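You operate a simulated robot arm through the tools that you are given. There is no shell and no other tool. Be economical: measure what you need, move in short steps, check, and stop when the job is done.

You are at the controls of a simulated two-armed robot. One attempt, no reset.

JOB
Stack the carton that says "milk" from the plank bench on top of the carton labelled "apple". Then put the glue brush on the number four plank shelf. Then fetch the clip label reading greens and set it on the number five plank shelf. Then take the clip label reading fruit and put it on top of the green seed box. Then put one of the grey cells from the folding table on top of the red rubber plug. Then take the blue padded panel on the folding table and put it away on the stand with the tall board. Then screw the cap back on the bottle marked lime. Then take the sink strainer and leave it on the plank bench. Then put two of the ice packs from the folding table on the paint tray. Then take the blue felt pad and put it on top of the yellow flat pack. Then put the onion tub on the plywood board. Then open the tape box lid. Do these in the order given. Set down upright: grey cell, sink strainer, onion tub.

Only the result counts: the job must be done as asked and must still hold three seconds after the hand-in. Knocking over, shifting, dropping, spilling or breaking anything else fails it. Lids that push on must go on centred and level and be pressed home; caps that screw on are set level and turned clockwise until they are tight.

ROBOT AND FRAMES
Two 7-joint arms with two-finger parallel grippers on one trunk, on a base that drives. Base frame: it is fixed to the floor where the robot stands at the start and does not move with it; the origin is under the middle of the robot, x ahead of it, y to its left, z up. Lengths are in mm, angles in degrees, forces in N, time in s.
The left shoulder is at the start at [50, 177, 1029], the right one opposite. With the tool pointing down near the work surface each hand reaches from about 100 to 660 mm from the robot's upright axis, wherever it stands, measured 20 degrees to its own side. Places, roughly: blue drink carton, green drink carton, orange drin [500, 250, 750]; blue felt pad (10x7x6 cm) [-700, -1700, 600]; blue padded panel (7x8x4 cm) [-1300, -100, 800]; bottle marked lime [-1500, 250, 750]; clip label reading fruit [1500, 250, 750]; clip label reading greens [1500, 250, 750]; glue brush [750, 0, 750]; green seed box [1750, 0, 1000]; grey cell [-1750, 0, 750]; ice pack [-1250, 250, 750]; number five plank shelf [2100, 300, 1600]; number four plank shelf [2100, 300, 1200]; onion tub [0, -2000, 750]; paint tray [-750, 0, 750]; plank bench [700, 300, 600]; plywood board [1750, 250, 1250]; red rubber plug [-1500, 250, 750]; sink strainer (8x8x9 cm) [-1000, 300, 800]; stand with the tall board [2700, 100, 800]; tape box lid [1000, -1800, 900]; yellow flat pack [-1000, -1750, 500]. Payload 3.43 kg a hand.
The TCP of each hand is the grasp point between the finger pads, 34 mm short of the fingertips. In the tool frame z runs along the fingers and y along their closing line. Largest opening 128 mm; finger width 24, thickness 12; the body of the gripper, 48 by 130 mm, starts 96 mm behind the TCP.
Orientation is told as [roll, pitch, yaw] about the base's x, y, z axes, in that order, counted from this pose: with the fingers straight down and closing along the base's y, the tool's x points along the base's -x, its y along +y and its z along -z.

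CONTROLS
- The arms move only by the tool step_arm. It takes "left_moves", "right_moves" or both (then of equal length, played together; a hand with none holds still); each is a list of rows, each a list of 7 numbers: the turn, a rotation vector about the tool's x, y, z in units of 4 degrees (1.0 is 4 degrees), then the shift along the tool's x, y, z in units of 20 mm (1.0 is 20 mm), then the gripper command, from -1 (fully open) to 1 (shut), values between in proportion. In form: [[ax, ay, az, tx, ty, tz, fingers], ...]. A call has 1 to 20 rows; each row shifts and turns the commanded pose from where the row before left it, along the tool's axes as they then stand. A call with a number of a shift or a turn outside -1 to 1 is refused whole. A row lasts 0.2 s, in which the tool goes at most 50 mm and 8.6 degrees; a call with a longer step from one row to the next is refused whole, and so is a gripper value outside its range. A pose out of reach is approached as far as the arm can. The call stops where the force on the tool passes 40 N (or 10 N more than at its start, if that is more) or the arm is blocked; 0.2 s more then pass. The fingers move at their own pace (about 108 mm/s each) and stop on an object; they squeeze with about 33 N. The grip force told is the motor's: it shows also when the fingers shut on nothing. Time passes only in rows, and 0.2 s behind the last, so rows that do not move let the fingers close. It gives the time, the measured TCP pose, the force on the tool (base axes), the opening and the grip force at its end, in the units of the frame above (readings bear some noise), with the torque about the TCP (base axes, N m) and any sound that the robot's microphone picked up, and new pictures: "show" is both (left out), scene, wrist or none (wrist: the cameras of the hands that moved).
- Cameras (640 x 400 px; columns grow to the right, rows downward): "scene" is now at [98.9, 67.3, 1187.8]; the picture's right is [0.95, -0.31, 0.00], its down [-0.19, -0.59, -0.79] and it looks along [0.24, 0.75, -0.62] (base axes); focal length 214 px, centre (320, 200). "left" rides on the left gripper at [76, 11, -160] in its tool frame; the picture's right is [-0.15, 0.99, 0.00], its down [-0.88, -0.13, -0.46] and it looks along [-0.45, -0.07, 0.89] (tool axes); focal length 234 px, centre (320, 200). "right" rides on the right gripper at [76, -11, -160] in its tool frame; the picture's right is [0.15, 0.99, 0.00], its down [-0.88, 0.13, -0.46] and it looks along [-0.45, 0.07, 0.89] (tool axes); focal length 234 px, centre (320, 200). There is no depth. A picture from a camera that has moved, and an enlarged one, comes with that camera's place and axes in the base frame and with its lens. The place of the scene camera against the robot may be out by one fixed shift of up to 25 mm in any direction.
- raise_lower(by): slides the trunk up (or, below 0, down) by that many mm; the arms and the scene camera ride with it, the base frame stays. It gives what a move gives, with no picture.
- drive_base(legs): drives the robot by 1 to 6 legs, each [ahead, turn to the left] in mm and degrees, along the robot's own axes; the way and the turn of a leg run together, so that a leg with both is an arc; at most 1500 mm and 180 degrees a leg. The arms and the cameras ride along, it lands a little off, and it stops where it bumps. It gives what a move gives, and a new picture of the scene camera.
- turn_head(pan, tilt): turns the head with the scene camera to pan (to the left, within 80 degrees either way) and tilt (down, from -29 to 69), counted from straight ahead of the robot. It gives what a move gives, and a new picture of the scene camera.
- inspect(camera, box): a new picture of the part [left, top, right, bottom] of that camera's present view, enlarged. It takes no simulated time.
- hand_in(): hands the job in; it is judged then, once.

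Go step by step. Nothing tells you exact positions but the pictures and the camera data: compare them with the known pose of the tool, close in by small moves and look again before you grip or let go. The budget is 567 turns and 360 pictures, counting those below and the enlarged ones. Unless the task says otherwise, let go and move clear before handing in, and close with one line.

The tools are called after "Emit:" by a JSON object that holds its "method" and its "body". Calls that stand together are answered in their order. step_arm: Moves the arms, as the interface text tells. Its arguments: {"type":"object","properties":{"left_moves":{"type":"array"},"right_moves":{"type":"array"},"show":{"type":"string","enum":["both","scene","wrist","none"]}},"required":[]} The other tools are called the same way: raise_lower (by) slides the trunk up or down; drive_base (legs) drives the base; turn_head (pan, tilt) turns the head that bears the scene camera; inspect (camera, box) takes an enlarged picture of a part of a camera's view; hand_in () hands the job in.

At the start:

```text
clock: 0.0
left_ee_pos: [334.2, 414.9, 1068.0]
left_tool_rot: [0.0, 0.0, 0.0]
left_contact_force: [0.4, 0.1, -0.4]
left_moment: [-0.04, 0.01, -0.03]
left_grip_width: 128.0
left_gripper_force: 0.0
right_ee_pos: [371.0, 33.2, 1083.9]
right_tool_rot: [0.0, 0.0, 0.1]
right_contact_force: [-1.2, 0.1, -0.8]
right_moment: [0.02, -0.04, 0.01]
right_grip_width: 127.9
right_gripper_force: 0.1
trunk travel left (down, up): [-200.0, 201.0]
robot x, y, heading: [-1.6, 2.5, 0.1]
head pan, tilt: [72.0, 38.2]
```

scene: 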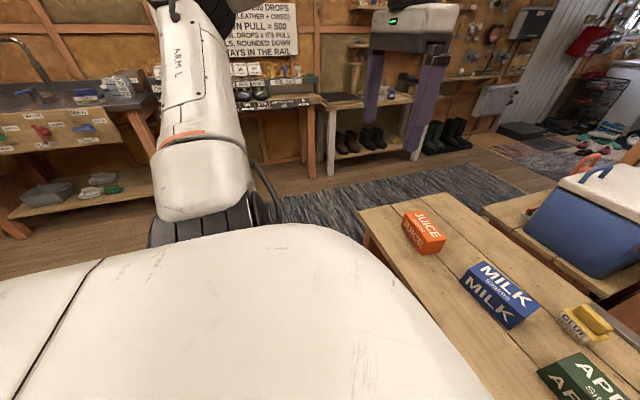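
right: 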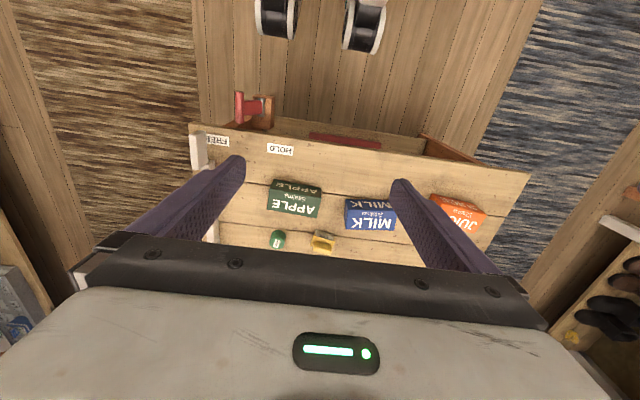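
left: 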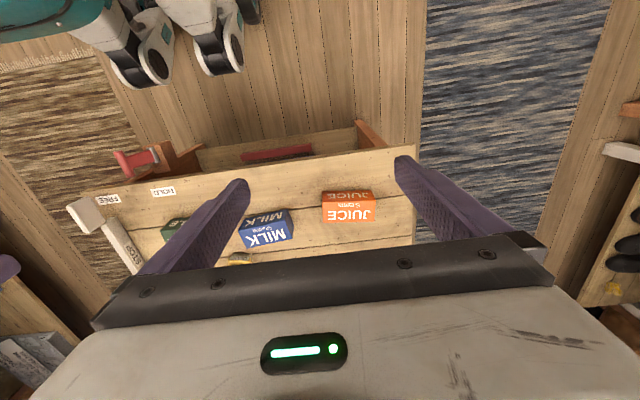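

The bench is ahead with the juice, milk and apple cartons and the glue brush. I turn the head to look straight at the bench first.

Emit:
{"method": "turn_head", "body": {"pan": 0, "tilt": 45}}

Emit:
{"method": "turn_head", "body": {"pan": 0, "tilt": 5}}

```text
clock: 1.4
left_ee_pos: [334.7, 414.6, 1067.9]
left_tool_rot: [0.0, 0.0, 0.1]
left_contact_force: [0.0, 0.5, 0.1]
left_moment: [-0.02, 0.01, -0.04]
left_grip_width: 128.0
left_gripper_force: 0.0
right_ee_pos: [371.7, 33.3, 1084.2]
right_tool_rot: [0.0, 0.0, -0.1]
right_contact_force: [0.1, -0.2, 0.5]
right_moment: [-0.03, 0.01, 0.03]
right_grip_width: 127.9
right_gripper_force: 0.0
trunk travel left (down, up): [-200.0, 201.0]
robot x, y, heading: [-0.1, 2.4, -0.0]
head pan, tilt: [0.0, 45.0]
camera scene: at [153.5, -14.6, 1177.8], right [0.0, -1.0, 0.0], down [-0.71, 0.0, -0.71], along [0.71, 0.0, -0.71], focal length 214 px, centre (320, 200)
```

scene: 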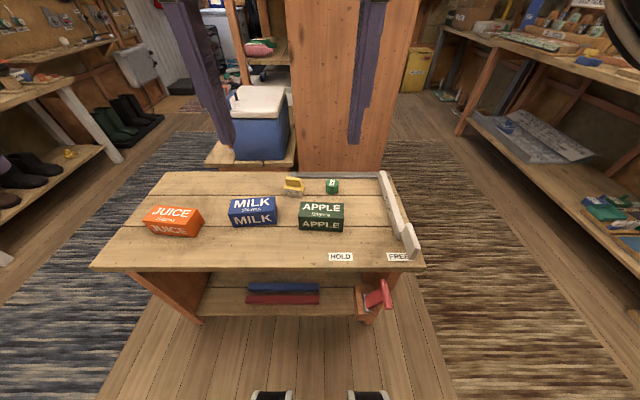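

```text
clock: 2.5
left_ee_pos: [335.4, 414.6, 1068.2]
left_tool_rot: [0.1, 0.0, 0.1]
left_contact_force: [-0.6, -0.2, -0.7]
left_moment: [0.02, -0.01, 0.03]
left_grip_width: 127.8
left_gripper_force: 0.0
right_ee_pos: [371.1, 31.2, 1084.1]
right_tool_rot: [0.0, 0.0, 0.0]
right_contact_force: [0.1, -0.2, -0.3]
right_moment: [-0.01, 0.03, 0.0]
right_grip_width: 127.8
right_gripper_force: 0.0
trunk travel left (down, up): [-200.0, 201.0]
robot x, y, heading: [-1.1, -1.8, 0.1]
head pan, tilt: [0.0, 5.0]
camera scene: at [164.1, -14.7, 1240.7], right [0.0, -1.0, 0.0], down [-0.09, 0.0, -1.0], along [1.0, 0.0, -0.09], focal length 214 px, centre (320, 200)
```

scene: 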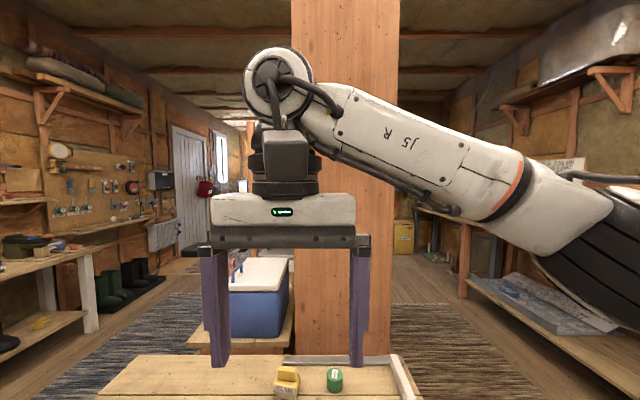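

The cartons lie at about x 620–650, which is a bit far. I drive ahead and look down at the bench.

Emit:
{"method": "drive_base", "body": {"legs": [[150, 0]]}}

Emit:
{"method": "turn_head", "body": {"pan": 5, "tilt": 50}}

Emit:
{"method": "inspect", "body": {"camera": "scene", "box": [120, 120, 440, 320]}}

```text
clock: 3.9
left_ee_pos: [487.4, 414.9, 1067.2]
left_tool_rot: [-0.1, 0.0, 0.0]
left_contact_force: [0.8, -0.3, -0.2]
left_moment: [-0.01, 0.02, -0.03]
left_grip_width: 127.9
left_gripper_force: 0.0
right_ee_pos: [523.1, 32.5, 1083.0]
right_tool_rot: [-0.1, 0.1, 0.0]
right_contact_force: [1.0, -0.4, -0.8]
right_moment: [0.0, 0.01, -0.01]
right_grip_width: 127.8
right_gripper_force: 0.0
trunk travel left (down, up): [-200.0, 201.0]
robot x, y, heading: [153.1, -2.2, -0.1]
head pan, tilt: [0.0, 5.0]
camera scene: at [315.9, -14.8, 1240.7], right [0.0, -1.0, 0.0], down [-0.09, 0.0, -1.0], along [1.0, 0.0, -0.09], focal length 214 px, centre (320, 200)
```

scene: 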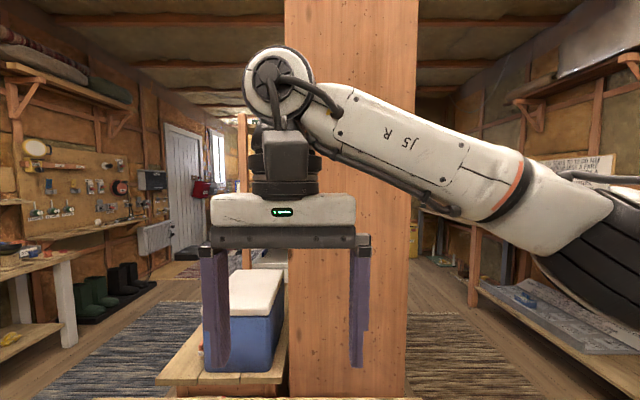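

```text
clock: 5.0
left_ee_pos: [485.4, 413.5, 1066.8]
left_tool_rot: [0.0, 0.0, 0.0]
left_contact_force: [0.2, 1.1, 0.1]
left_moment: [0.03, 0.01, 0.0]
left_grip_width: 127.9
left_gripper_force: 0.1
right_ee_pos: [522.1, 32.6, 1083.5]
right_tool_rot: [0.0, 0.0, 0.0]
right_contact_force: [0.3, 0.1, -0.8]
right_moment: [0.01, -0.02, 0.0]
right_grip_width: 128.0
right_gripper_force: 0.0
trunk travel left (down, up): [-200.0, 201.0]
robot x, y, heading: [152.7, -0.5, -0.1]
head pan, tilt: [5.0, 50.0]
camera scene: at [300.3, -8.1, 1170.9], right [0.09, -1.0, 0.0], down [-0.76, -0.07, -0.64], along [0.64, 0.06, -0.77], focal length 214 px, centre (320, 200)
```

scene: 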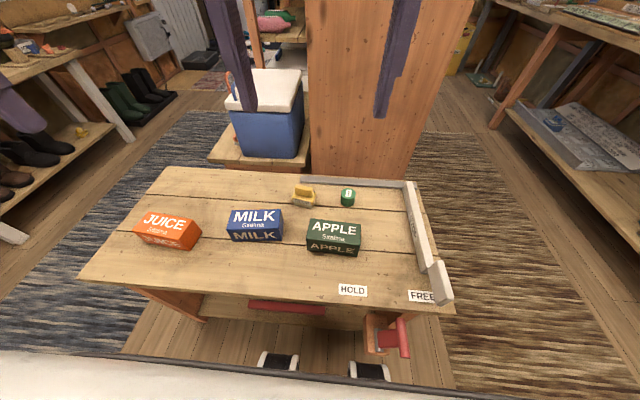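

```text
2.00 times, centred on (280, 220) of scene
camera zoom: at [300.3, -8.1, 1170.9], right [0.09, -1.0, 0.0], down [-0.76, -0.07, -0.64], along [0.64, 0.06, -0.77], focal length 429 px, centre (400, 160)
```

zoom: 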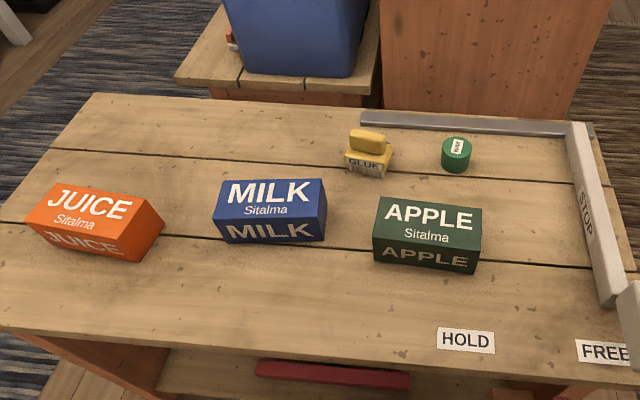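

Milk is at about (655,226), apple at about (633,-16), both with tops near z 637. I move the right arm aside and the left hand over the milk.

Emit:
{"method": "step_arm", "body": {"left_moves": [[0, 0, 0, -0.53, -0.59, 0.5, -1], [0, 0, 0, -0.53, -0.59, 0.5, -1], [0, 0, 0, -0.53, -0.59, 0.5, -1], [0, 0, 0, -0.53, -0.59, 0.5, -1], [0, 0, 0, -0.53, -0.59, 0.5, -1], [0, 0, 0, -0.53, -0.59, 0.5, -1], [0, 0, 0, -0.53, -0.59, 0.5, -1], [0, 0, 0, -0.53, -0.59, 0.5, -1], [0, 0, 0, -0.53, -0.59, 0.5, -1], [0, 0, 0, -0.53, -0.59, 0.5, -1], [0, 0, 0, -0.53, -0.59, 0.5, -1], [0, 0, 0, -0.53, -0.59, 0.5, -1], [0, 0, 0, -0.53, -0.59, 0.5, -1], [0, 0, 0, -0.53, -0.59, 0.5, -1], [0, 0, 0, -0.53, -0.59, 0.5, -1], [0, 0, 0, -0.53, -0.59, 0.5, -1]], "right_moves": [[0, 0, 0, 0.3, -1, 0, -1], [0, 0, 0, 0.3, -1, 0, -1], [0, 0, 0, 0.3, -1, 0, -1], [0, 0, 0, 0.3, -1, 0, -1], [0, 0, 0, 0.3, -1, 0, -1], [0, 0, 0, 0.3, -1, 0, -1], [0, 0, 0, 0.3, -1, 0, -1], [0, 0, 0, 0.3, -1, 0, -1], [0, 0, 0, 0.3, -1, 0, -1], [0, 0, 0, 0.3, -1, 0, -1], [0, 0, 0, 0.3, -1, 0, -1], [0, 0, 0, 0.3, -1, 0, -1], [0, 0, 0, 0.3, -1, 0, -1], [0, 0, 0, 0.3, -1, 0, -1], [0, 0, 0, 0.3, -1, 0, -1], [0, 0, 0, 0.3, -1, 0, -1]], "show": "none"}}

Emit:
{"method": "step_arm", "body": {"left_moves": [[0, 0, 1, 0, 0, 0.2, -1], [0, 0, 1, 0, 0, 0.2, -1], [0, 0, 1, 0, 0, 0.2, -1], [0, 0, 1, 0, 0, 0.2, -1], [0, 0, 1, 0, 0, 0.2, -1], [0, 0, 1, 0, 0, 0.2, -1], [0, 0, 1, 0, 0, 0.2, -1], [0, 0, 1, 0, 0, 0.2, -1], [0, 0, 1, 0, 0, 0.2, -1], [0, 0, 1, 0, 0, 0.2, -1], [0, 0, 1, 0, 0, 0.2, -1], [0, 0, 1, 0, 0, 0.2, -1], [0, 0, 1, 0, 0, 0.2, -1], [0, 0, 1, 0, 0, 0.2, -1], [0, 0, 1, 0, 0, 0.2, -1], [0, 0, 1, 0, 0, 0.2, -1], [0, 0, 1, 0, 0, 0.2, -1], [0, 0, 1, 0, 0, 0.2, -1], [0, 0, 1, 0, 0, 0.2, -1], [0, 0, 1, 0, 0, 0.2, -1]]}}

```text
clock: 8.4
left_ee_pos: [655.5, 225.1, 908.4]
left_tool_rot: [0.0, -0.1, 0.0]
left_contact_force: [0.5, -0.1, 0.5]
left_moment: [-0.01, -0.02, 0.02]
left_grip_width: 128.2
left_gripper_force: 0.0
right_ee_pos: [426.6, -288.6, 1080.9]
right_tool_rot: [-0.1, 0.0, 0.0]
right_contact_force: [0.1, -0.2, -0.2]
right_moment: [0.0, -0.02, 0.01]
right_grip_width: 127.7
right_gripper_force: 0.1
trunk travel left (down, up): [-200.0, 201.0]
robot x, y, heading: [152.5, 2.1, 0.2]
head pan, tilt: [5.0, 50.0]
```

```text
clock: 12.6
left_ee_pos: [655.6, 223.8, 828.0]
left_tool_rot: [0.1, 0.0, -80.1]
left_contact_force: [-0.8, 0.3, 0.0]
left_moment: [-0.04, 0.02, 0.03]
left_grip_width: 127.9
left_gripper_force: 0.1
right_ee_pos: [426.6, -288.2, 1079.9]
right_tool_rot: [0.0, 0.1, 0.1]
right_contact_force: [0.6, -0.1, 0.2]
right_moment: [-0.01, 0.01, 0.01]
right_grip_width: 128.0
right_gripper_force: 0.1
trunk travel left (down, up): [-200.0, 201.0]
robot x, y, heading: [151.4, 3.3, -0.0]
head pan, tilt: [5.0, 50.0]
camera scene: at [300.3, -8.1, 1170.9], right [0.09, -1.0, 0.0], down [-0.76, -0.07, -0.64], along [0.64, 0.06, -0.77], focal length 214 px, centre (320, 200)
camera left: at [655.7, 301.5, 987.7], right [1.0, 0.03, 0.0], down [0.02, -0.89, 0.46], along [0.01, -0.46, -0.89], focal length 234 px, centre (320, 200)
```

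scene: 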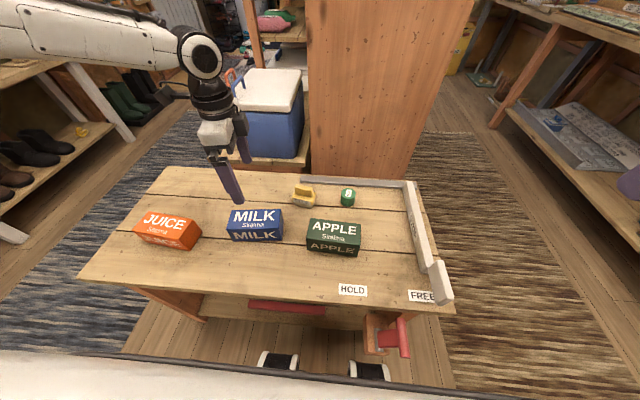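
left: 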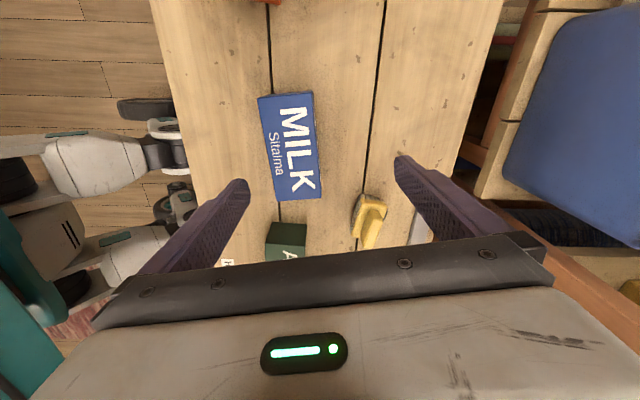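

The wrist view puts the milk at about (615,200), yaw about 5° off, so the scene camera is offset by about (33,24). I correct and descend part way.

Emit:
{"method": "step_arm", "body": {"left_moves": [[0, 0, 0, -0.2, -0.55, 0.5, -1], [0, 0, 0, -0.2, -0.55, 0.5, -1], [0, 0, 0, -0.2, -0.55, 0.5, -1], [0, 0, 0, -0.2, -0.55, 0.5, -1], [0, 0, 0.6, 0, 0, 0.6, -1], [0, 0, 0.6, 0, 0, 0.6, -1], [0, 0, 0, 0, 0, 0.5, -1]], "show": "wrist"}}

```text
clock: 14.2
left_ee_pos: [615.6, 201.9, 752.5]
left_tool_rot: [0.0, -0.1, -84.8]
left_contact_force: [0.4, -1.1, 0.3]
left_moment: [0.02, 0.01, -0.01]
left_grip_width: 127.8
left_gripper_force: 0.0
right_ee_pos: [425.5, -288.8, 1081.0]
right_tool_rot: [0.1, 0.0, 0.0]
right_contact_force: [-1.0, -0.6, -0.1]
right_moment: [0.02, 0.01, -0.02]
right_grip_width: 128.1
right_gripper_force: 0.0
trunk travel left (down, up): [-200.0, 201.0]
robot x, y, heading: [153.6, -0.9, -0.1]
head pan, tilt: [5.0, 50.0]
camera left: at [621.1, 277.5, 912.6], right [1.0, -0.06, 0.0], down [-0.05, -0.89, 0.46], along [-0.03, -0.46, -0.89], focal length 234 px, centre (320, 200)
```

left: 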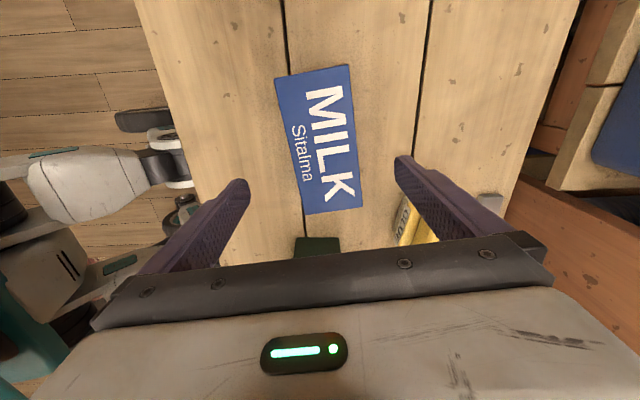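

Comparing both views, the surface is higher than nominal: bench near z 620, carton top near 690, milk centre about (620,216). I correct and descend to grip height.

Emit:
{"method": "step_arm", "body": {"left_moves": [[0, 0, 0, 0.7, 0.25, 0, -1], [0, 0, 0, 0, 0, 0.8, -1], [0, 0, 0, 0, 0, 0.8, -1], [0, 0, 0, 0, 0, 0.8, -1], [0, 0, 0, 0, 0, 0.8, -1], [0, 0, 0, 0, 0, 0.7, -1]]}}

```text
clock: 15.6
left_ee_pos: [605.9, 230.1, 691.2]
left_tool_rot: [0.0, 0.0, -84.8]
left_contact_force: [0.0, -0.1, 0.0]
left_moment: [-0.01, -0.03, 0.0]
left_grip_width: 128.0
left_gripper_force: 0.0
left hand out of reach, approached as far as the arm can: row 4, 5, 6
right_ee_pos: [426.4, -288.1, 1081.0]
right_tool_rot: [-0.1, 0.1, -0.1]
right_contact_force: [0.1, -0.2, 0.7]
right_moment: [-0.01, -0.01, 0.02]
right_grip_width: 128.0
right_gripper_force: 0.0
trunk travel left (down, up): [-200.0, 201.0]
robot x, y, heading: [151.6, 2.0, 0.0]
head pan, tilt: [5.0, 50.0]
camera scene: at [300.3, -8.1, 1170.9], right [0.09, -1.0, 0.0], down [-0.76, -0.07, -0.64], along [0.64, 0.06, -0.77], focal length 214 px, centre (320, 200)
camera left: at [611.3, 306.8, 850.5], right [1.0, -0.06, 0.0], down [-0.05, -0.89, 0.46], along [-0.03, -0.46, -0.89], focal length 234 px, centre (320, 200)
```

scene: 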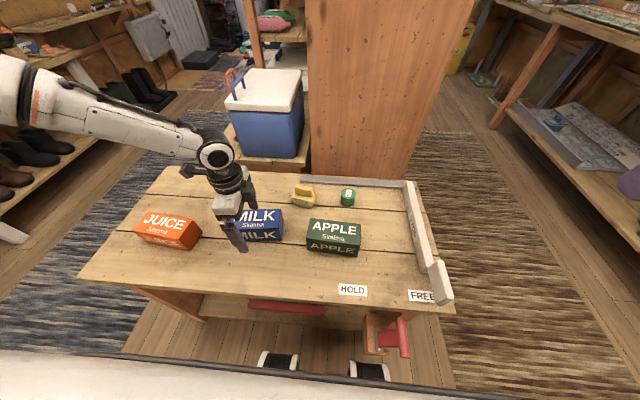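
left: 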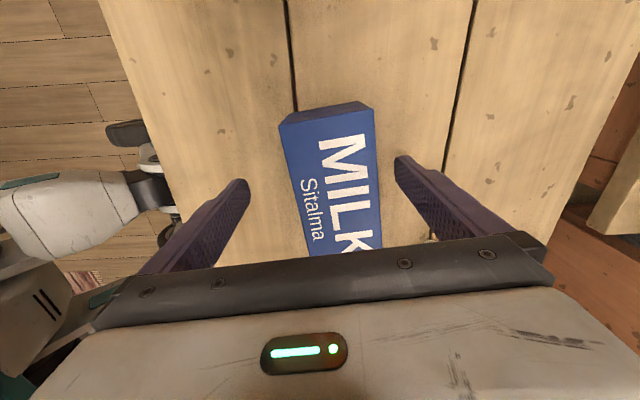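

The arm ran out of reach low down. I go back up and will use the trunk to descend instead.

Emit:
{"method": "step_arm", "body": {"left_moves": [[0, 0, 0, 0, 0, -0.8, -1], [0, 0, 0, 0, 0, -0.8, -1], [0, 0, 0, 0, 0, -0.8, -1], [0, 0, 0, 0, 0, -0.8, -1], [0, 0, 0, 0, 0, -0.7, -1]], "show": "none"}}

Emit:
{"method": "raise_lower", "body": {"by": -60}}

```text
clock: 16.8
left_ee_pos: [607.5, 228.7, 770.4]
left_tool_rot: [0.0, 0.0, -84.8]
left_contact_force: [-0.4, -0.1, -0.3]
left_moment: [0.04, 0.03, -0.03]
left_grip_width: 128.0
left_gripper_force: 0.1
right_ee_pos: [426.6, -288.6, 1081.0]
right_tool_rot: [0.1, 0.0, 0.0]
right_contact_force: [-0.6, -0.4, 0.2]
right_moment: [0.01, -0.04, 0.02]
right_grip_width: 128.1
right_gripper_force: 0.0
trunk travel left (down, up): [-200.0, 201.0]
robot x, y, heading: [150.7, 1.0, -0.2]
head pan, tilt: [5.0, 50.0]
```

```text
clock: 17.8
left_ee_pos: [607.8, 228.8, 709.9]
left_tool_rot: [0.1, 0.0, -84.9]
left_contact_force: [-0.2, 0.2, -0.4]
left_moment: [0.03, 0.0, -0.02]
left_grip_width: 127.9
left_gripper_force: 0.1
right_ee_pos: [426.0, -287.6, 1020.2]
right_tool_rot: [-0.1, -0.2, 0.0]
right_contact_force: [0.3, 0.0, 1.5]
right_moment: [0.02, -0.03, -0.02]
right_grip_width: 128.1
right_gripper_force: 0.0
trunk travel left (down, up): [-140.0, 261.0]
robot x, y, heading: [153.8, 2.1, 0.1]
head pan, tilt: [5.0, 50.0]
```

Emit:
{"method": "step_arm", "body": {"left_moves": [[0, 0, 0, -0.34, 0.3, 0, -1], [0, 0, 0, -0.34, 0.3, 0, -1]], "show": "wrist"}}

```text
clock: 18.4
left_ee_pos: [620.0, 216.6, 709.3]
left_tool_rot: [0.0, 0.1, -84.8]
left_contact_force: [0.1, 1.0, -0.1]
left_moment: [0.01, 0.0, -0.03]
left_grip_width: 127.8
left_gripper_force: 0.0
right_ee_pos: [426.8, -288.5, 1020.1]
right_tool_rot: [-0.1, 0.0, 0.0]
right_contact_force: [0.3, 0.3, -0.2]
right_moment: [-0.03, 0.05, -0.02]
right_grip_width: 127.8
right_gripper_force: 0.1
trunk travel left (down, up): [-140.0, 261.0]
robot x, y, heading: [154.2, 4.2, 0.1]
head pan, tilt: [5.0, 50.0]
camera left: at [626.3, 292.3, 869.7], right [1.0, -0.06, 0.0], down [-0.05, -0.89, 0.46], along [-0.03, -0.45, -0.89], focal length 234 px, centre (320, 200)
```

left: 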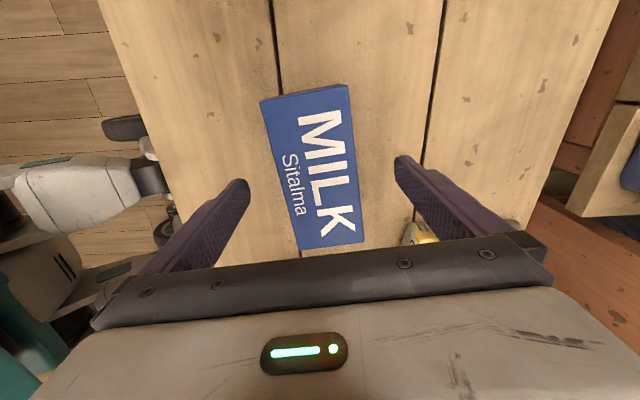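

The hand is centred over the milk. I lower with the trunk to grip height and close.

Emit:
{"method": "raise_lower", "body": {"by": -42}}

Emit:
{"method": "step_arm", "body": {"left_moves": [[0, 0, 0, 0, 0, 0, 0.2], [0, 0, 0, 0, 0, 0, 0.6], [0, 0, 0, 0, 0, 0, 1], [0, 0, 0, 0, 0, 0, 1]]}}

```text
clock: 19.3
left_ee_pos: [621.1, 215.4, 667.5]
left_tool_rot: [0.0, 0.0, -84.8]
left_contact_force: [0.5, 0.5, 0.3]
left_moment: [-0.01, -0.01, 0.0]
left_grip_width: 128.1
left_gripper_force: 0.1
right_ee_pos: [425.7, -288.1, 979.3]
right_tool_rot: [0.0, -0.1, -0.1]
right_contact_force: [0.4, -0.4, 0.0]
right_moment: [0.01, 0.02, -0.02]
right_grip_width: 128.2
right_gripper_force: 0.1
trunk travel left (down, up): [-98.0, 303.0]
robot x, y, heading: [151.6, -0.0, -0.3]
head pan, tilt: [5.0, 50.0]
```

```text
clock: 20.3
left_ee_pos: [621.2, 216.7, 667.7]
left_tool_rot: [0.0, 0.1, -84.8]
left_contact_force: [0.6, 0.4, 0.1]
left_moment: [-0.01, -0.02, 0.02]
left_grip_width: 65.2
left_gripper_force: 32.8
right_ee_pos: [424.9, -287.7, 978.7]
right_tool_rot: [0.0, -0.1, -0.1]
right_contact_force: [0.3, 0.0, 0.6]
right_moment: [-0.03, 0.0, 0.05]
right_grip_width: 127.9
right_gripper_force: 0.1
trunk travel left (down, up): [-98.0, 303.0]
robot x, y, heading: [151.3, 0.7, 0.1]
head pan, tilt: [5.0, 50.0]
camera scene: at [300.3, -8.1, 1068.9], right [0.09, -1.0, 0.0], down [-0.76, -0.07, -0.64], along [0.64, 0.06, -0.77], focal length 214 px, centre (320, 200)
camera left: at [626.3, 292.5, 827.6], right [1.0, -0.06, 0.0], down [-0.05, -0.89, 0.46], along [-0.03, -0.46, -0.89], focal length 234 px, centre (320, 200)
```

scene: 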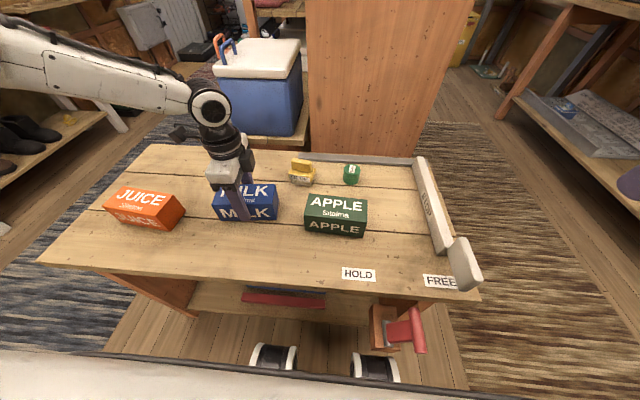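
left: 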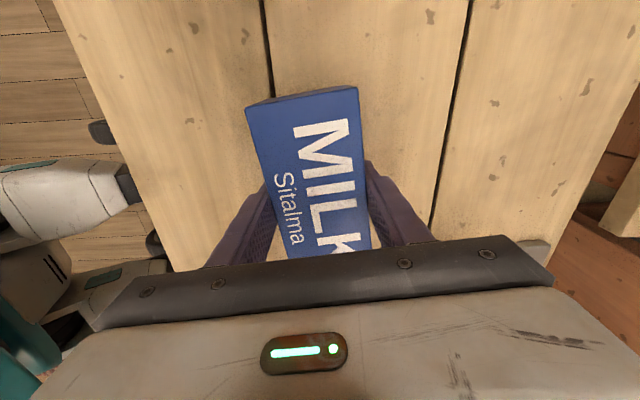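

Gripped at 65 mm. I check the apple carton using the right wrist camera from where it is.

Emit:
{"method": "inspect", "body": {"camera": "right", "box": [320, 80, 640, 280]}}

Emit:
{"method": "inspect", "body": {"camera": "scene", "box": [200, 130, 400, 255]}}

```text
2.00 times, centred on (480, 180) of right
camera zoom: at [350.1, -299.0, 1140.4], right [-0.15, 0.99, 0.0], down [0.88, 0.13, 0.46], along [0.45, 0.07, -0.89], focal length 468 px, centre (0, 240)
```

zoom: 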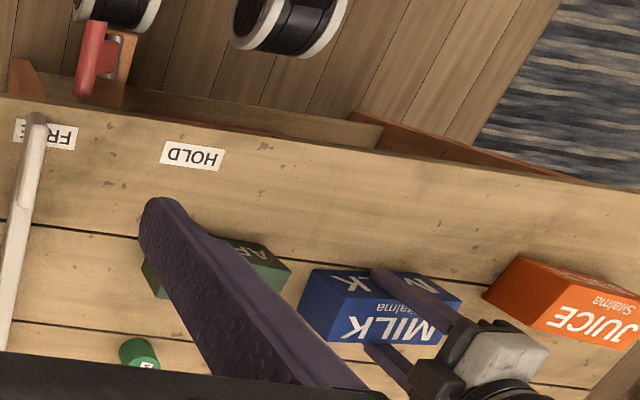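

```text
3.20 times, centred on (300, 192) of scene
camera zoom: at [300.3, -8.1, 1068.9], right [0.09, -1.0, 0.0], down [-0.76, -0.07, -0.64], along [0.64, 0.06, -0.77], focal length 686 px, centre (384, 224)
```

zoom: 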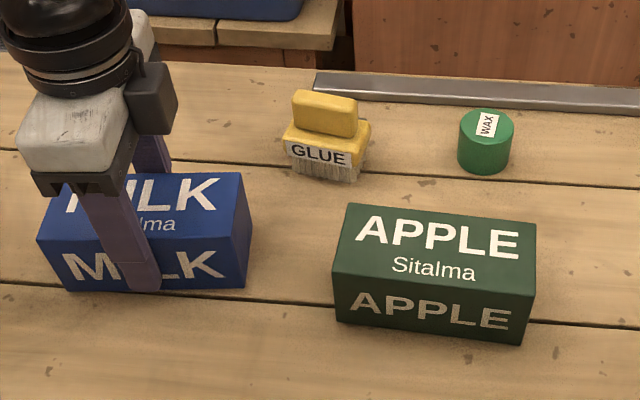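

Apple is at about (601,-2), rotated about 8.5° from the milk. I lift the milk, carry it over and turn it.

Emit:
{"method": "step_arm", "body": {"left_moves": [[0, 0, 0, 0, 0, -0.92, 1], [0, 0, 0, 0, 0, -0.92, 1], [0, 0, 0, 0, 0, -0.92, 1], [0, 0, 0, 0, 0, -0.92, 1], [0, 0, 0, 0, 0, -0.92, 1], [0, 0, 0, 0, 0, -0.92, 1]], "show": "none"}}

Emit:
{"method": "step_arm", "body": {"left_moves": [[0, 0, 0, -0.973, -0.18, 0, 1], [0, 0, 0, -0.973, -0.18, 0, 1], [0, 0, 0, -0.973, -0.18, 0, 1], [0, 0, 0, -0.973, -0.18, 0, 1], [0, 0, 0, -0.973, -0.18, 0, 1], [0, 0, 0, -0.973, -0.18, 0, 1], [0, 0, 0, -0.973, -0.18, 0, 1], [0, 0, 0, -0.973, -0.18, 0, 1], [0, 0, 0, -0.973, -0.18, 0, 1], [0, 0, 0, -0.973, -0.18, 0, 1], [0, 0, 0, -0.973, -0.18, 0, 1], [0, 0, 0.7, 0, 0, 0, 1], [0, 0, 0.7, 0, 0, 0, 1], [0, 0, 0.7, 0, 0, 0, 1]]}}

```text
clock: 21.7
left_ee_pos: [621.5, 216.3, 777.4]
left_tool_rot: [0.0, 0.0, -84.9]
left_contact_force: [-0.3, 0.9, -0.1]
left_moment: [-0.03, 0.03, 0.0]
left_grip_width: 65.3
left_gripper_force: 33.2
right_ee_pos: [426.2, -287.3, 979.1]
right_tool_rot: [-0.1, 0.0, 0.0]
right_contact_force: [0.0, -0.1, 0.0]
right_moment: [0.0, 0.03, 0.0]
right_grip_width: 128.0
right_gripper_force: 0.1
trunk travel left (down, up): [-98.0, 303.0]
robot x, y, heading: [152.1, 2.9, 0.2]
head pan, tilt: [5.0, 50.0]
```

```text
clock: 24.7
left_ee_pos: [549.6, 110.3, 783.3]
left_tool_rot: [-0.1, -0.1, -93.3]
left_contact_force: [0.8, 0.4, -0.3]
left_moment: [0.01, -0.02, 0.01]
left_grip_width: 65.0
left_gripper_force: 33.1
left hand out of reach, approached as far as the arm can: row 4, 5, 6, 7, 8, 9, 10, 11
right_ee_pos: [426.1, -288.0, 978.6]
right_tool_rot: [-0.1, 0.0, 0.0]
right_contact_force: [0.6, 0.0, -0.5]
right_moment: [0.02, 0.01, 0.0]
right_grip_width: 128.0
right_gripper_force: 0.0
trunk travel left (down, up): [-98.0, 303.0]
robot x, y, heading: [153.3, -1.9, 0.1]
head pan, tilt: [5.0, 50.0]
camera scene: at [300.3, -8.1, 1068.9], right [0.09, -1.0, 0.0], down [-0.76, -0.07, -0.64], along [0.64, 0.06, -0.77], focal length 214 px, centre (320, 200)
camera left: at [566.0, 185.9, 943.1], right [0.98, -0.2, 0.0], down [-0.18, -0.87, 0.46], along [-0.09, -0.45, -0.89], focal length 234 px, centre (320, 200)
```

scene: 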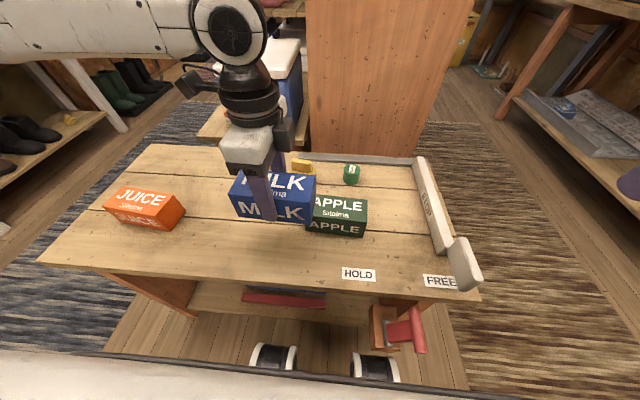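
left: 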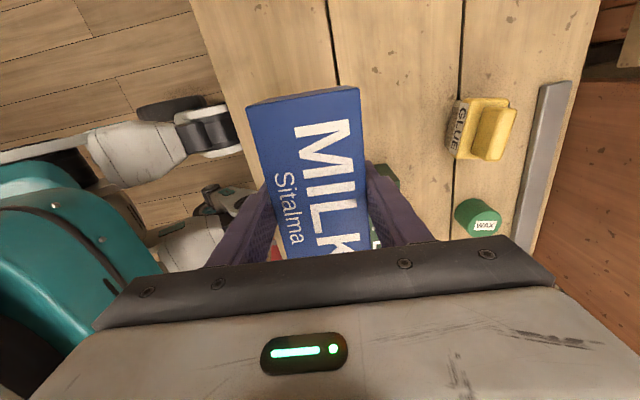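

The left arm cannot cross the centre line, so I turn the robot right by 20° to put the apple on the left arm's side.

Emit:
{"method": "drive_base", "body": {"legs": [[-40, 0], [0, -20]]}}

```text
clock: 26.6
left_ee_pos: [521.8, -31.2, 783.2]
left_tool_rot: [0.2, -0.1, -113.1]
left_contact_force: [-0.3, -0.9, -0.6]
left_moment: [0.0, -0.01, 0.03]
left_grip_width: 64.9
left_gripper_force: 33.3
right_ee_pos: [269.6, -363.5, 978.2]
right_tool_rot: [0.0, -0.1, -19.9]
right_contact_force: [-0.1, 0.1, -0.3]
right_moment: [-0.01, 0.05, 0.03]
right_grip_width: 128.0
right_gripper_force: 0.1
trunk travel left (down, up): [-98.0, 303.0]
robot x, y, heading: [109.0, -0.4, -19.7]
head pan, tilt: [5.0, 50.0]
camera scene: at [252.4, -58.4, 1068.9], right [-0.26, -0.97, 0.0], down [-0.74, 0.2, -0.64], along [0.62, -0.17, -0.77], focal length 214 px, centre (320, 200)
```

scene: 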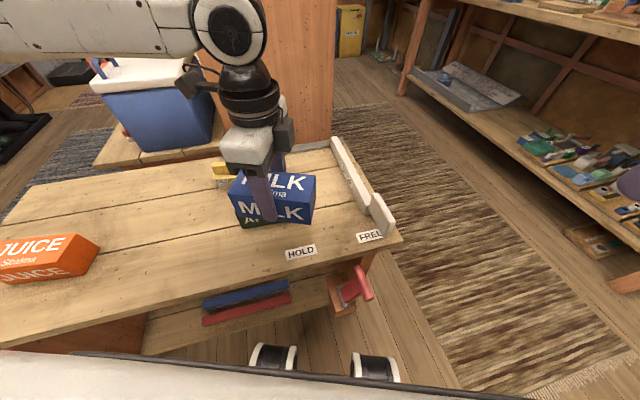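

Emit:
{"method": "step_arm", "body": {"left_moves": [[0, 0, -0.99, 0, 0, 0, 1], [0, 0, -0.99, 0, 0, 0, 1], [0, 0, -0.99, 0, 0, 0, 1], [0, 0, -0.99, 0, 0, 0, 1], [0, 0, -0.99, 0, 0, 0, 1], [0, 0, 0, 0.334, 0.772, 0, 1], [0, 0, 0, 0.334, 0.772, 0, 1], [0, 0, 0, 0.334, 0.772, 0, 1], [0, 0, 0, 0.334, 0.772, 0, 1], [0, 0, 0, 0.334, 0.772, 0, 1]]}}

```text
clock: 28.8
left_ee_pos: [602.5, -1.6, 782.5]
left_tool_rot: [0.0, -0.1, -93.3]
left_contact_force: [0.3, 0.7, 0.4]
left_moment: [-0.01, 0.01, -0.03]
left_grip_width: 64.9
left_gripper_force: 33.1
right_ee_pos: [270.5, -363.9, 979.5]
right_tool_rot: [0.1, 0.0, -19.9]
right_contact_force: [0.2, 0.0, 0.2]
right_moment: [-0.02, -0.02, -0.02]
right_grip_width: 128.0
right_gripper_force: 0.1
trunk travel left (down, up): [-98.0, 303.0]
robot x, y, heading: [109.3, -4.0, -19.9]
head pan, tilt: [5.0, 50.0]
camera scene: at [252.5, -58.3, 1068.9], right [-0.26, -0.97, 0.0], down [-0.74, 0.2, -0.64], along [0.62, -0.17, -0.77], focal length 214 px, centre (320, 200)
camera left: at [618.5, 74.2, 942.6], right [0.98, -0.2, 0.0], down [-0.18, -0.87, 0.46], along [-0.09, -0.45, -0.89], focal length 234 px, centre (320, 200)
```

scene: 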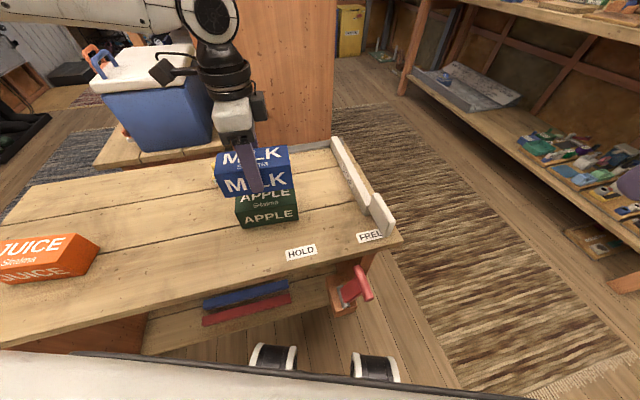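
left: 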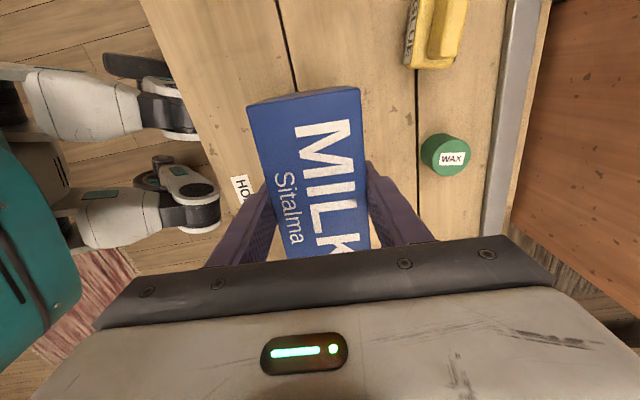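

Emit:
{"method": "inspect", "body": {"camera": "scene", "box": [192, 130, 320, 240]}}

```text
3.64 times, centred on (256, 185) of scene
camera zoom: at [252.5, -58.3, 1068.9], right [-0.26, -0.97, 0.0], down [-0.74, 0.2, -0.64], along [0.62, -0.17, -0.77], focal length 780 px, centre (553, 254)
```

zoom: 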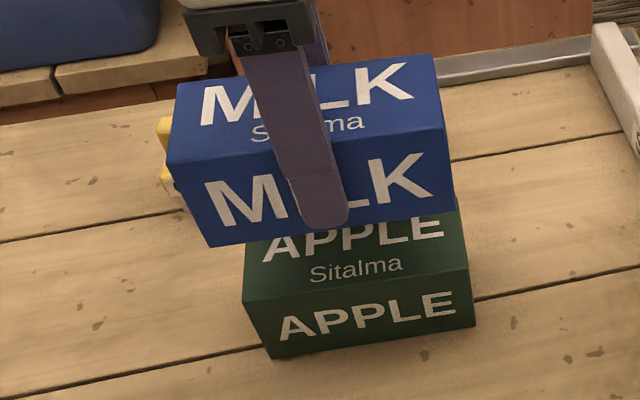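

Alignment looks good (within a couple mm). I lower most of the way.

Emit:
{"method": "step_arm", "body": {"left_moves": [[0, 0, 0.25, 0, 0, 0.8, 1], [0, 0, 0, 0, 0, 0.8, 1], [0, 0, 0, 0, 0, 0.5, 1], [0, 0, 0, 0, 0, 0, 1]], "show": "none"}}

Emit:
{"method": "inspect", "body": {"camera": "scene", "box": [192, 130, 320, 240]}}

```text
clock: 29.8
left_ee_pos: [601.8, -2.2, 739.6]
left_tool_rot: [0.0, -0.1, -94.3]
left_contact_force: [0.2, 0.4, -0.7]
left_moment: [-0.01, -0.02, 0.03]
left_grip_width: 65.1
left_gripper_force: 33.0
right_ee_pos: [270.6, -364.1, 979.2]
right_tool_rot: [-0.1, 0.0, -19.9]
right_contact_force: [-0.4, 0.5, -0.5]
right_moment: [0.0, -0.03, 0.0]
right_grip_width: 127.9
right_gripper_force: 0.1
trunk travel left (down, up): [-98.0, 303.0]
robot x, y, heading: [109.1, 3.0, -19.9]
head pan, tilt: [5.0, 50.0]
```

```text
3.64 times, centred on (256, 185) of scene
camera zoom: at [252.5, -58.3, 1068.9], right [-0.26, -0.97, 0.0], down [-0.74, 0.2, -0.64], along [0.62, -0.17, -0.77], focal length 780 px, centre (553, 254)
```

zoom: 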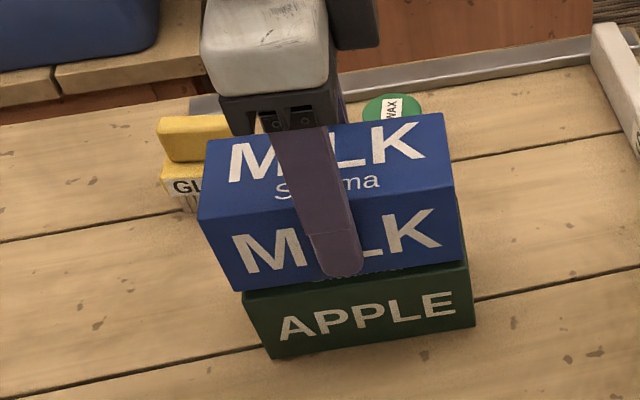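

Emit:
{"method": "step_arm", "body": {"left_moves": [[0, 0, 0, 0, 0, 0.15, 1], [0, 0, 0, 0, 0, 0.15, 1], [0, 0, 0, 0, 0, 0, 1]], "show": "none"}}

Emit:
{"method": "inspect", "body": {"camera": "scene", "box": [192, 130, 320, 240]}}

```text
clock: 30.6
left_ee_pos: [602.2, -3.0, 735.5]
left_tool_rot: [0.0, -0.1, -94.4]
left_contact_force: [0.0, -0.3, 0.1]
left_moment: [-0.01, 0.01, 0.0]
left_grip_width: 65.1
left_gripper_force: 32.6
right_ee_pos: [270.2, -365.0, 979.0]
right_tool_rot: [0.0, 0.0, -19.9]
right_contact_force: [-0.6, 0.5, 0.1]
right_moment: [0.03, 0.02, 0.01]
right_grip_width: 127.8
right_gripper_force: 0.0
trunk travel left (down, up): [-98.0, 303.0]
robot x, y, heading: [110.9, -0.1, -19.7]
head pan, tilt: [5.0, 50.0]
```

```text
3.64 times, centred on (256, 185) of scene
camera zoom: at [252.5, -58.3, 1068.9], right [-0.26, -0.97, 0.0], down [-0.74, 0.2, -0.64], along [0.62, -0.17, -0.77], focal length 780 px, centre (553, 254)
```

zoom: 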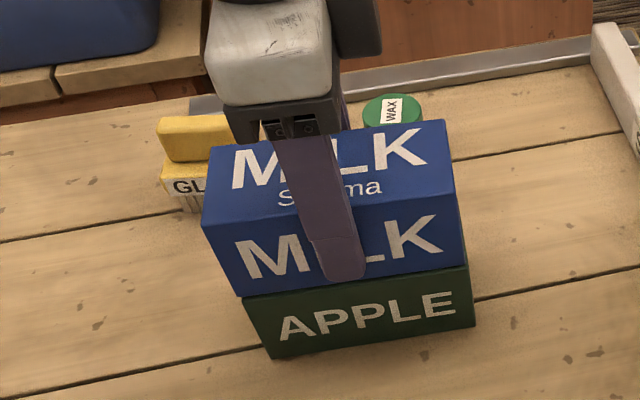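

Emit:
{"method": "step_arm", "body": {"left_moves": [[0, 0, 0, 0, 0, 0.12, 1], [0, 0, 0, 0, 0, 0, 1]], "show": "none"}}

Emit:
{"method": "step_arm", "body": {"left_moves": [[0, 0, 0, 0, 0, 0.12, 1], [0, 0, 0, 0, 0, 0, 1]], "show": "none"}}

```text
clock: 31.2
left_ee_pos: [601.1, -2.7, 733.9]
left_tool_rot: [0.1, -0.1, -94.4]
left_contact_force: [0.0, 0.6, 5.6]
left_moment: [0.17, 0.09, 0.03]
left_grip_width: 64.9
left_gripper_force: 32.9
right_ee_pos: [272.0, -364.0, 979.1]
right_tool_rot: [0.0, -0.2, -19.9]
right_contact_force: [0.6, -0.4, 0.0]
right_moment: [0.01, 0.02, -0.02]
right_grip_width: 128.0
right_gripper_force: 0.0
trunk travel left (down, up): [-98.0, 303.0]
robot x, y, heading: [109.4, 0.1, -19.5]
head pan, tilt: [5.0, 50.0]
```

```text
clock: 31.8
left_ee_pos: [600.2, -2.5, 733.3]
left_tool_rot: [0.2, -0.2, -94.3]
left_contact_force: [0.3, 1.8, 23.4]
left_moment: [0.54, 0.21, 0.01]
left_grip_width: 64.8
left_gripper_force: 32.9
right_ee_pos: [269.2, -364.2, 979.8]
right_tool_rot: [0.0, -0.1, -19.9]
right_contact_force: [-0.4, 0.5, -0.2]
right_moment: [-0.02, 0.02, -0.01]
right_grip_width: 127.7
right_gripper_force: 0.1
trunk travel left (down, up): [-98.0, 303.0]
robot x, y, heading: [110.1, 0.8, -20.1]
head pan, tilt: [5.0, 50.0]
```

Contact made. I open and rise clear.

Emit:
{"method": "step_arm", "body": {"left_moves": [[0, 0, 0, 0, 0, -0.1, 0.4], [0, 0, 0, 0, 0, 0, -0.2], [0, 0, 0, 0, 0, 0, -0.6], [0, 0, 0, 0, 0, -0.5, -0.6], [0, 0, 0, 0, 0, -1, -0.6], [0, 0, 0, 0, 0, -1, -0.6], [0, 0, 0, 0, 0, -1, -0.6], [0, 0, 0, 0, 0, -1, -0.6]]}}

```text
clock: 33.6
left_ee_pos: [601.4, -2.4, 821.2]
left_tool_rot: [0.0, 0.0, -94.3]
left_contact_force: [0.4, 0.4, 0.1]
left_moment: [0.01, 0.03, -0.02]
left_grip_width: 102.5
left_gripper_force: 0.1
right_ee_pos: [270.5, -364.1, 978.3]
right_tool_rot: [0.0, 0.0, -19.9]
right_contact_force: [0.0, 0.2, 1.2]
right_moment: [0.01, -0.04, -0.01]
right_grip_width: 127.8
right_gripper_force: 0.0
trunk travel left (down, up): [-98.0, 303.0]
robot x, y, heading: [113.7, -1.7, -19.9]
head pan, tilt: [5.0, 50.0]
camera scene: at [252.4, -58.3, 1068.9], right [-0.26, -0.97, 0.0], down [-0.74, 0.2, -0.64], along [0.62, -0.17, -0.77], focal length 214 px, centre (320, 200)
camera left: at [619.6, 71.7, 981.4], right [0.98, -0.22, 0.0], down [-0.2, -0.87, 0.46], along [-0.1, -0.45, -0.89], focal length 234 px, centre (320, 200)
```

scene: 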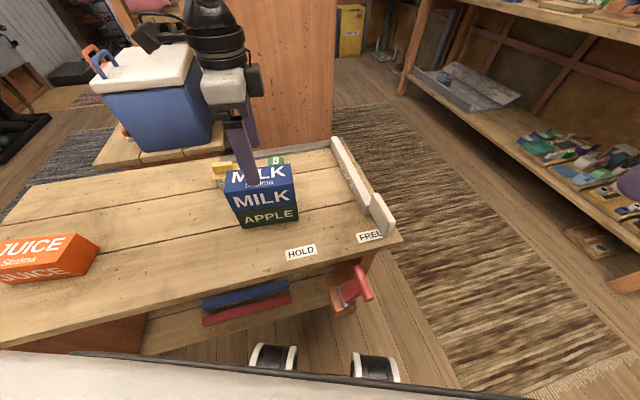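
left: 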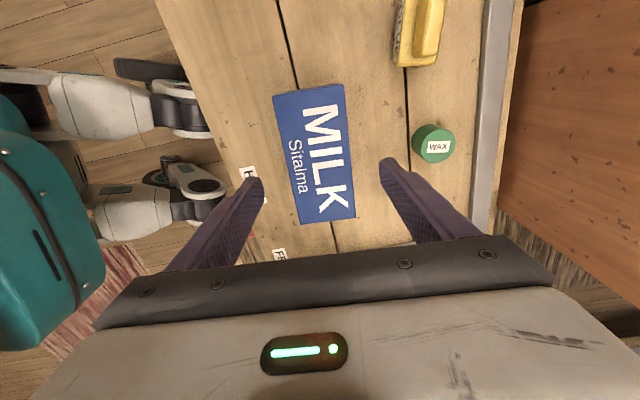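

Milk stacked. Next is the glue brush, near (720,100); I reposition the base so that it lies on the left arm's side.

Emit:
{"method": "drive_base", "body": {"legs": [[0, 10], [50, 0]]}}

Emit:
{"method": "inspect", "body": {"camera": "left", "box": [300, 0, 620, 200]}}

```text
clock: 35.2
left_ee_pos: [643.5, 73.2, 820.2]
left_tool_rot: [0.0, -0.1, -84.3]
left_contact_force: [0.1, -0.2, -0.1]
left_moment: [-0.01, 0.01, -0.01]
left_grip_width: 102.2
left_gripper_force: 0.0
right_ee_pos: [379.9, -338.5, 978.8]
right_tool_rot: [0.1, 0.0, -10.0]
right_contact_force: [0.0, 0.7, 0.6]
right_moment: [-0.03, 0.02, 0.02]
right_grip_width: 127.8
right_gripper_force: 0.1
trunk travel left (down, up): [-98.0, 303.0]
robot x, y, heading: [160.2, -11.9, -9.8]
head pan, tilt: [5.0, 50.0]
camera scene: at [306.3, -41.9, 1068.8], right [-0.09, -1.0, 0.0], down [-0.76, 0.07, -0.64], along [0.64, -0.06, -0.77], focal length 214 px, centre (320, 200)
```

scene: 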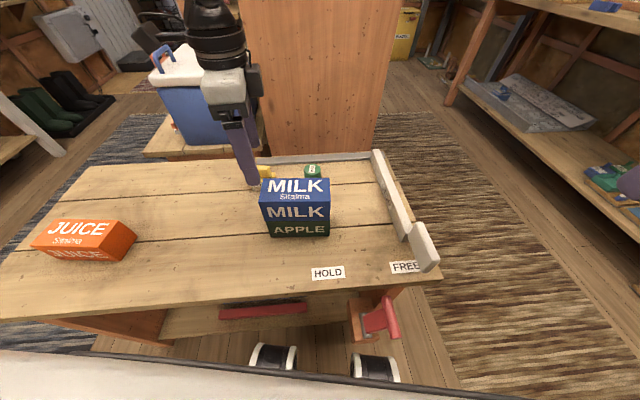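

```text
2.00 times, centred on (460, 100) of left
camera zoom: at [648.0, 150.0, 981.0], right [1.0, -0.05, 0.0], down [-0.04, -0.89, 0.46], along [-0.02, -0.46, -0.89], focal length 468 px, centre (40, 400)
```

zoom: 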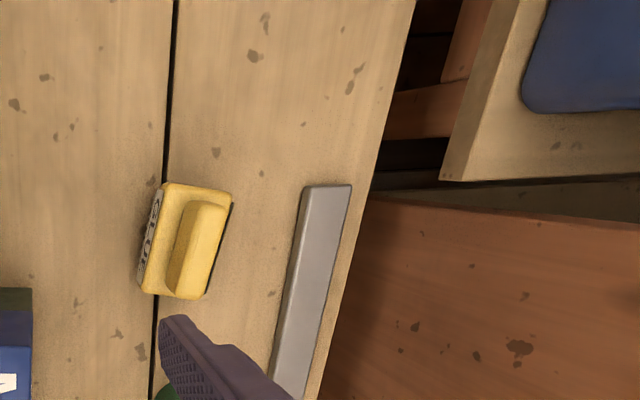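

Emit:
{"method": "step_arm", "body": {"left_moves": [[0, 0, 0.9, 0, 0, 0, -0.6], [0, 0, 0.9, 0, 0, 0, -0.6], [0, 0, 0.9, 0, 0, 0, -0.6], [0, 0, 0.9, 0, 0, 0, -0.6], [0, 0, 0, 0.378, 0.9, 0, -0.6], [0, 0, 0, 0.378, 0.9, 0.4, -0.6], [0, 0, 0, 0.378, 0.9, 0.5, -0.6], [0, 0, 0, 0.378, 0.9, 0.5, -0.6], [0, 0, 0, 0.378, 0.9, 0.6, -0.6]], "show": "wrist"}}

Emit:
{"method": "inspect", "body": {"camera": "scene", "box": [200, 110, 360, 210]}}

```text
clock: 37.2
left_ee_pos: [726.9, 109.4, 781.0]
left_tool_rot: [0.1, -0.2, -98.7]
left_contact_force: [0.4, 0.0, -0.4]
left_moment: [-0.01, -0.02, 0.04]
left_grip_width: 102.6
left_gripper_force: 0.1
left hand out of reach, approached as far as the arm can: row 8, 9
right_ee_pos: [379.5, -339.9, 980.0]
right_tool_rot: [0.0, -0.1, -9.9]
right_contact_force: [-0.3, -0.8, 0.3]
right_moment: [0.0, 0.02, 0.03]
right_grip_width: 127.8
right_gripper_force: 0.0
trunk travel left (down, up): [-98.0, 303.0]
robot x, y, heading: [157.0, -6.9, -9.8]
head pan, tilt: [5.0, 50.0]
camera left: at [751.1, 183.0, 941.0], right [0.96, -0.29, 0.0], down [-0.26, -0.85, 0.46], along [-0.13, -0.44, -0.89], focal length 234 px, centre (320, 200)
```

left: 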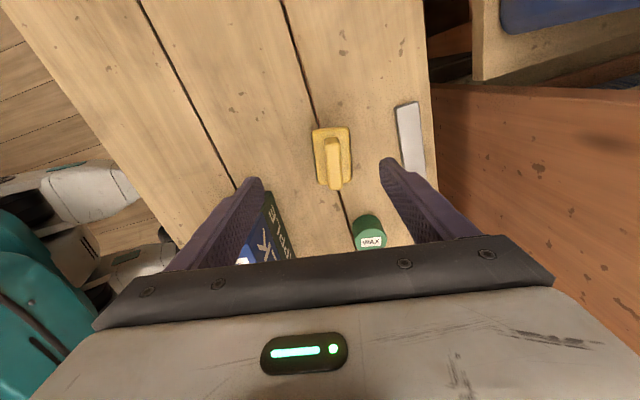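

```text
4.00 times, centred on (280, 160) of scene
camera zoom: at [306.2, -41.9, 1068.9], right [-0.09, -1.0, 0.0], down [-0.76, 0.07, -0.64], along [0.64, -0.06, -0.77], focal length 858 px, centre (480, 360)
```

zoom: 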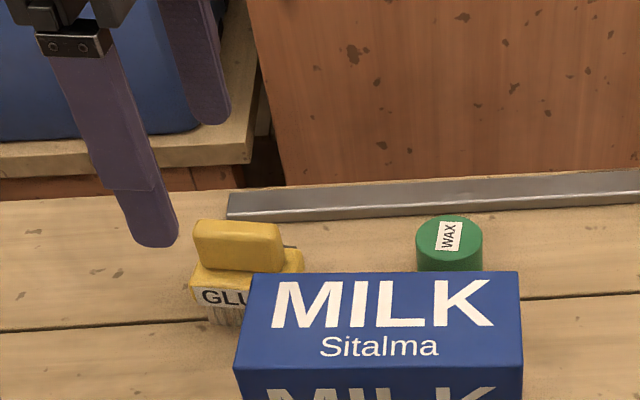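

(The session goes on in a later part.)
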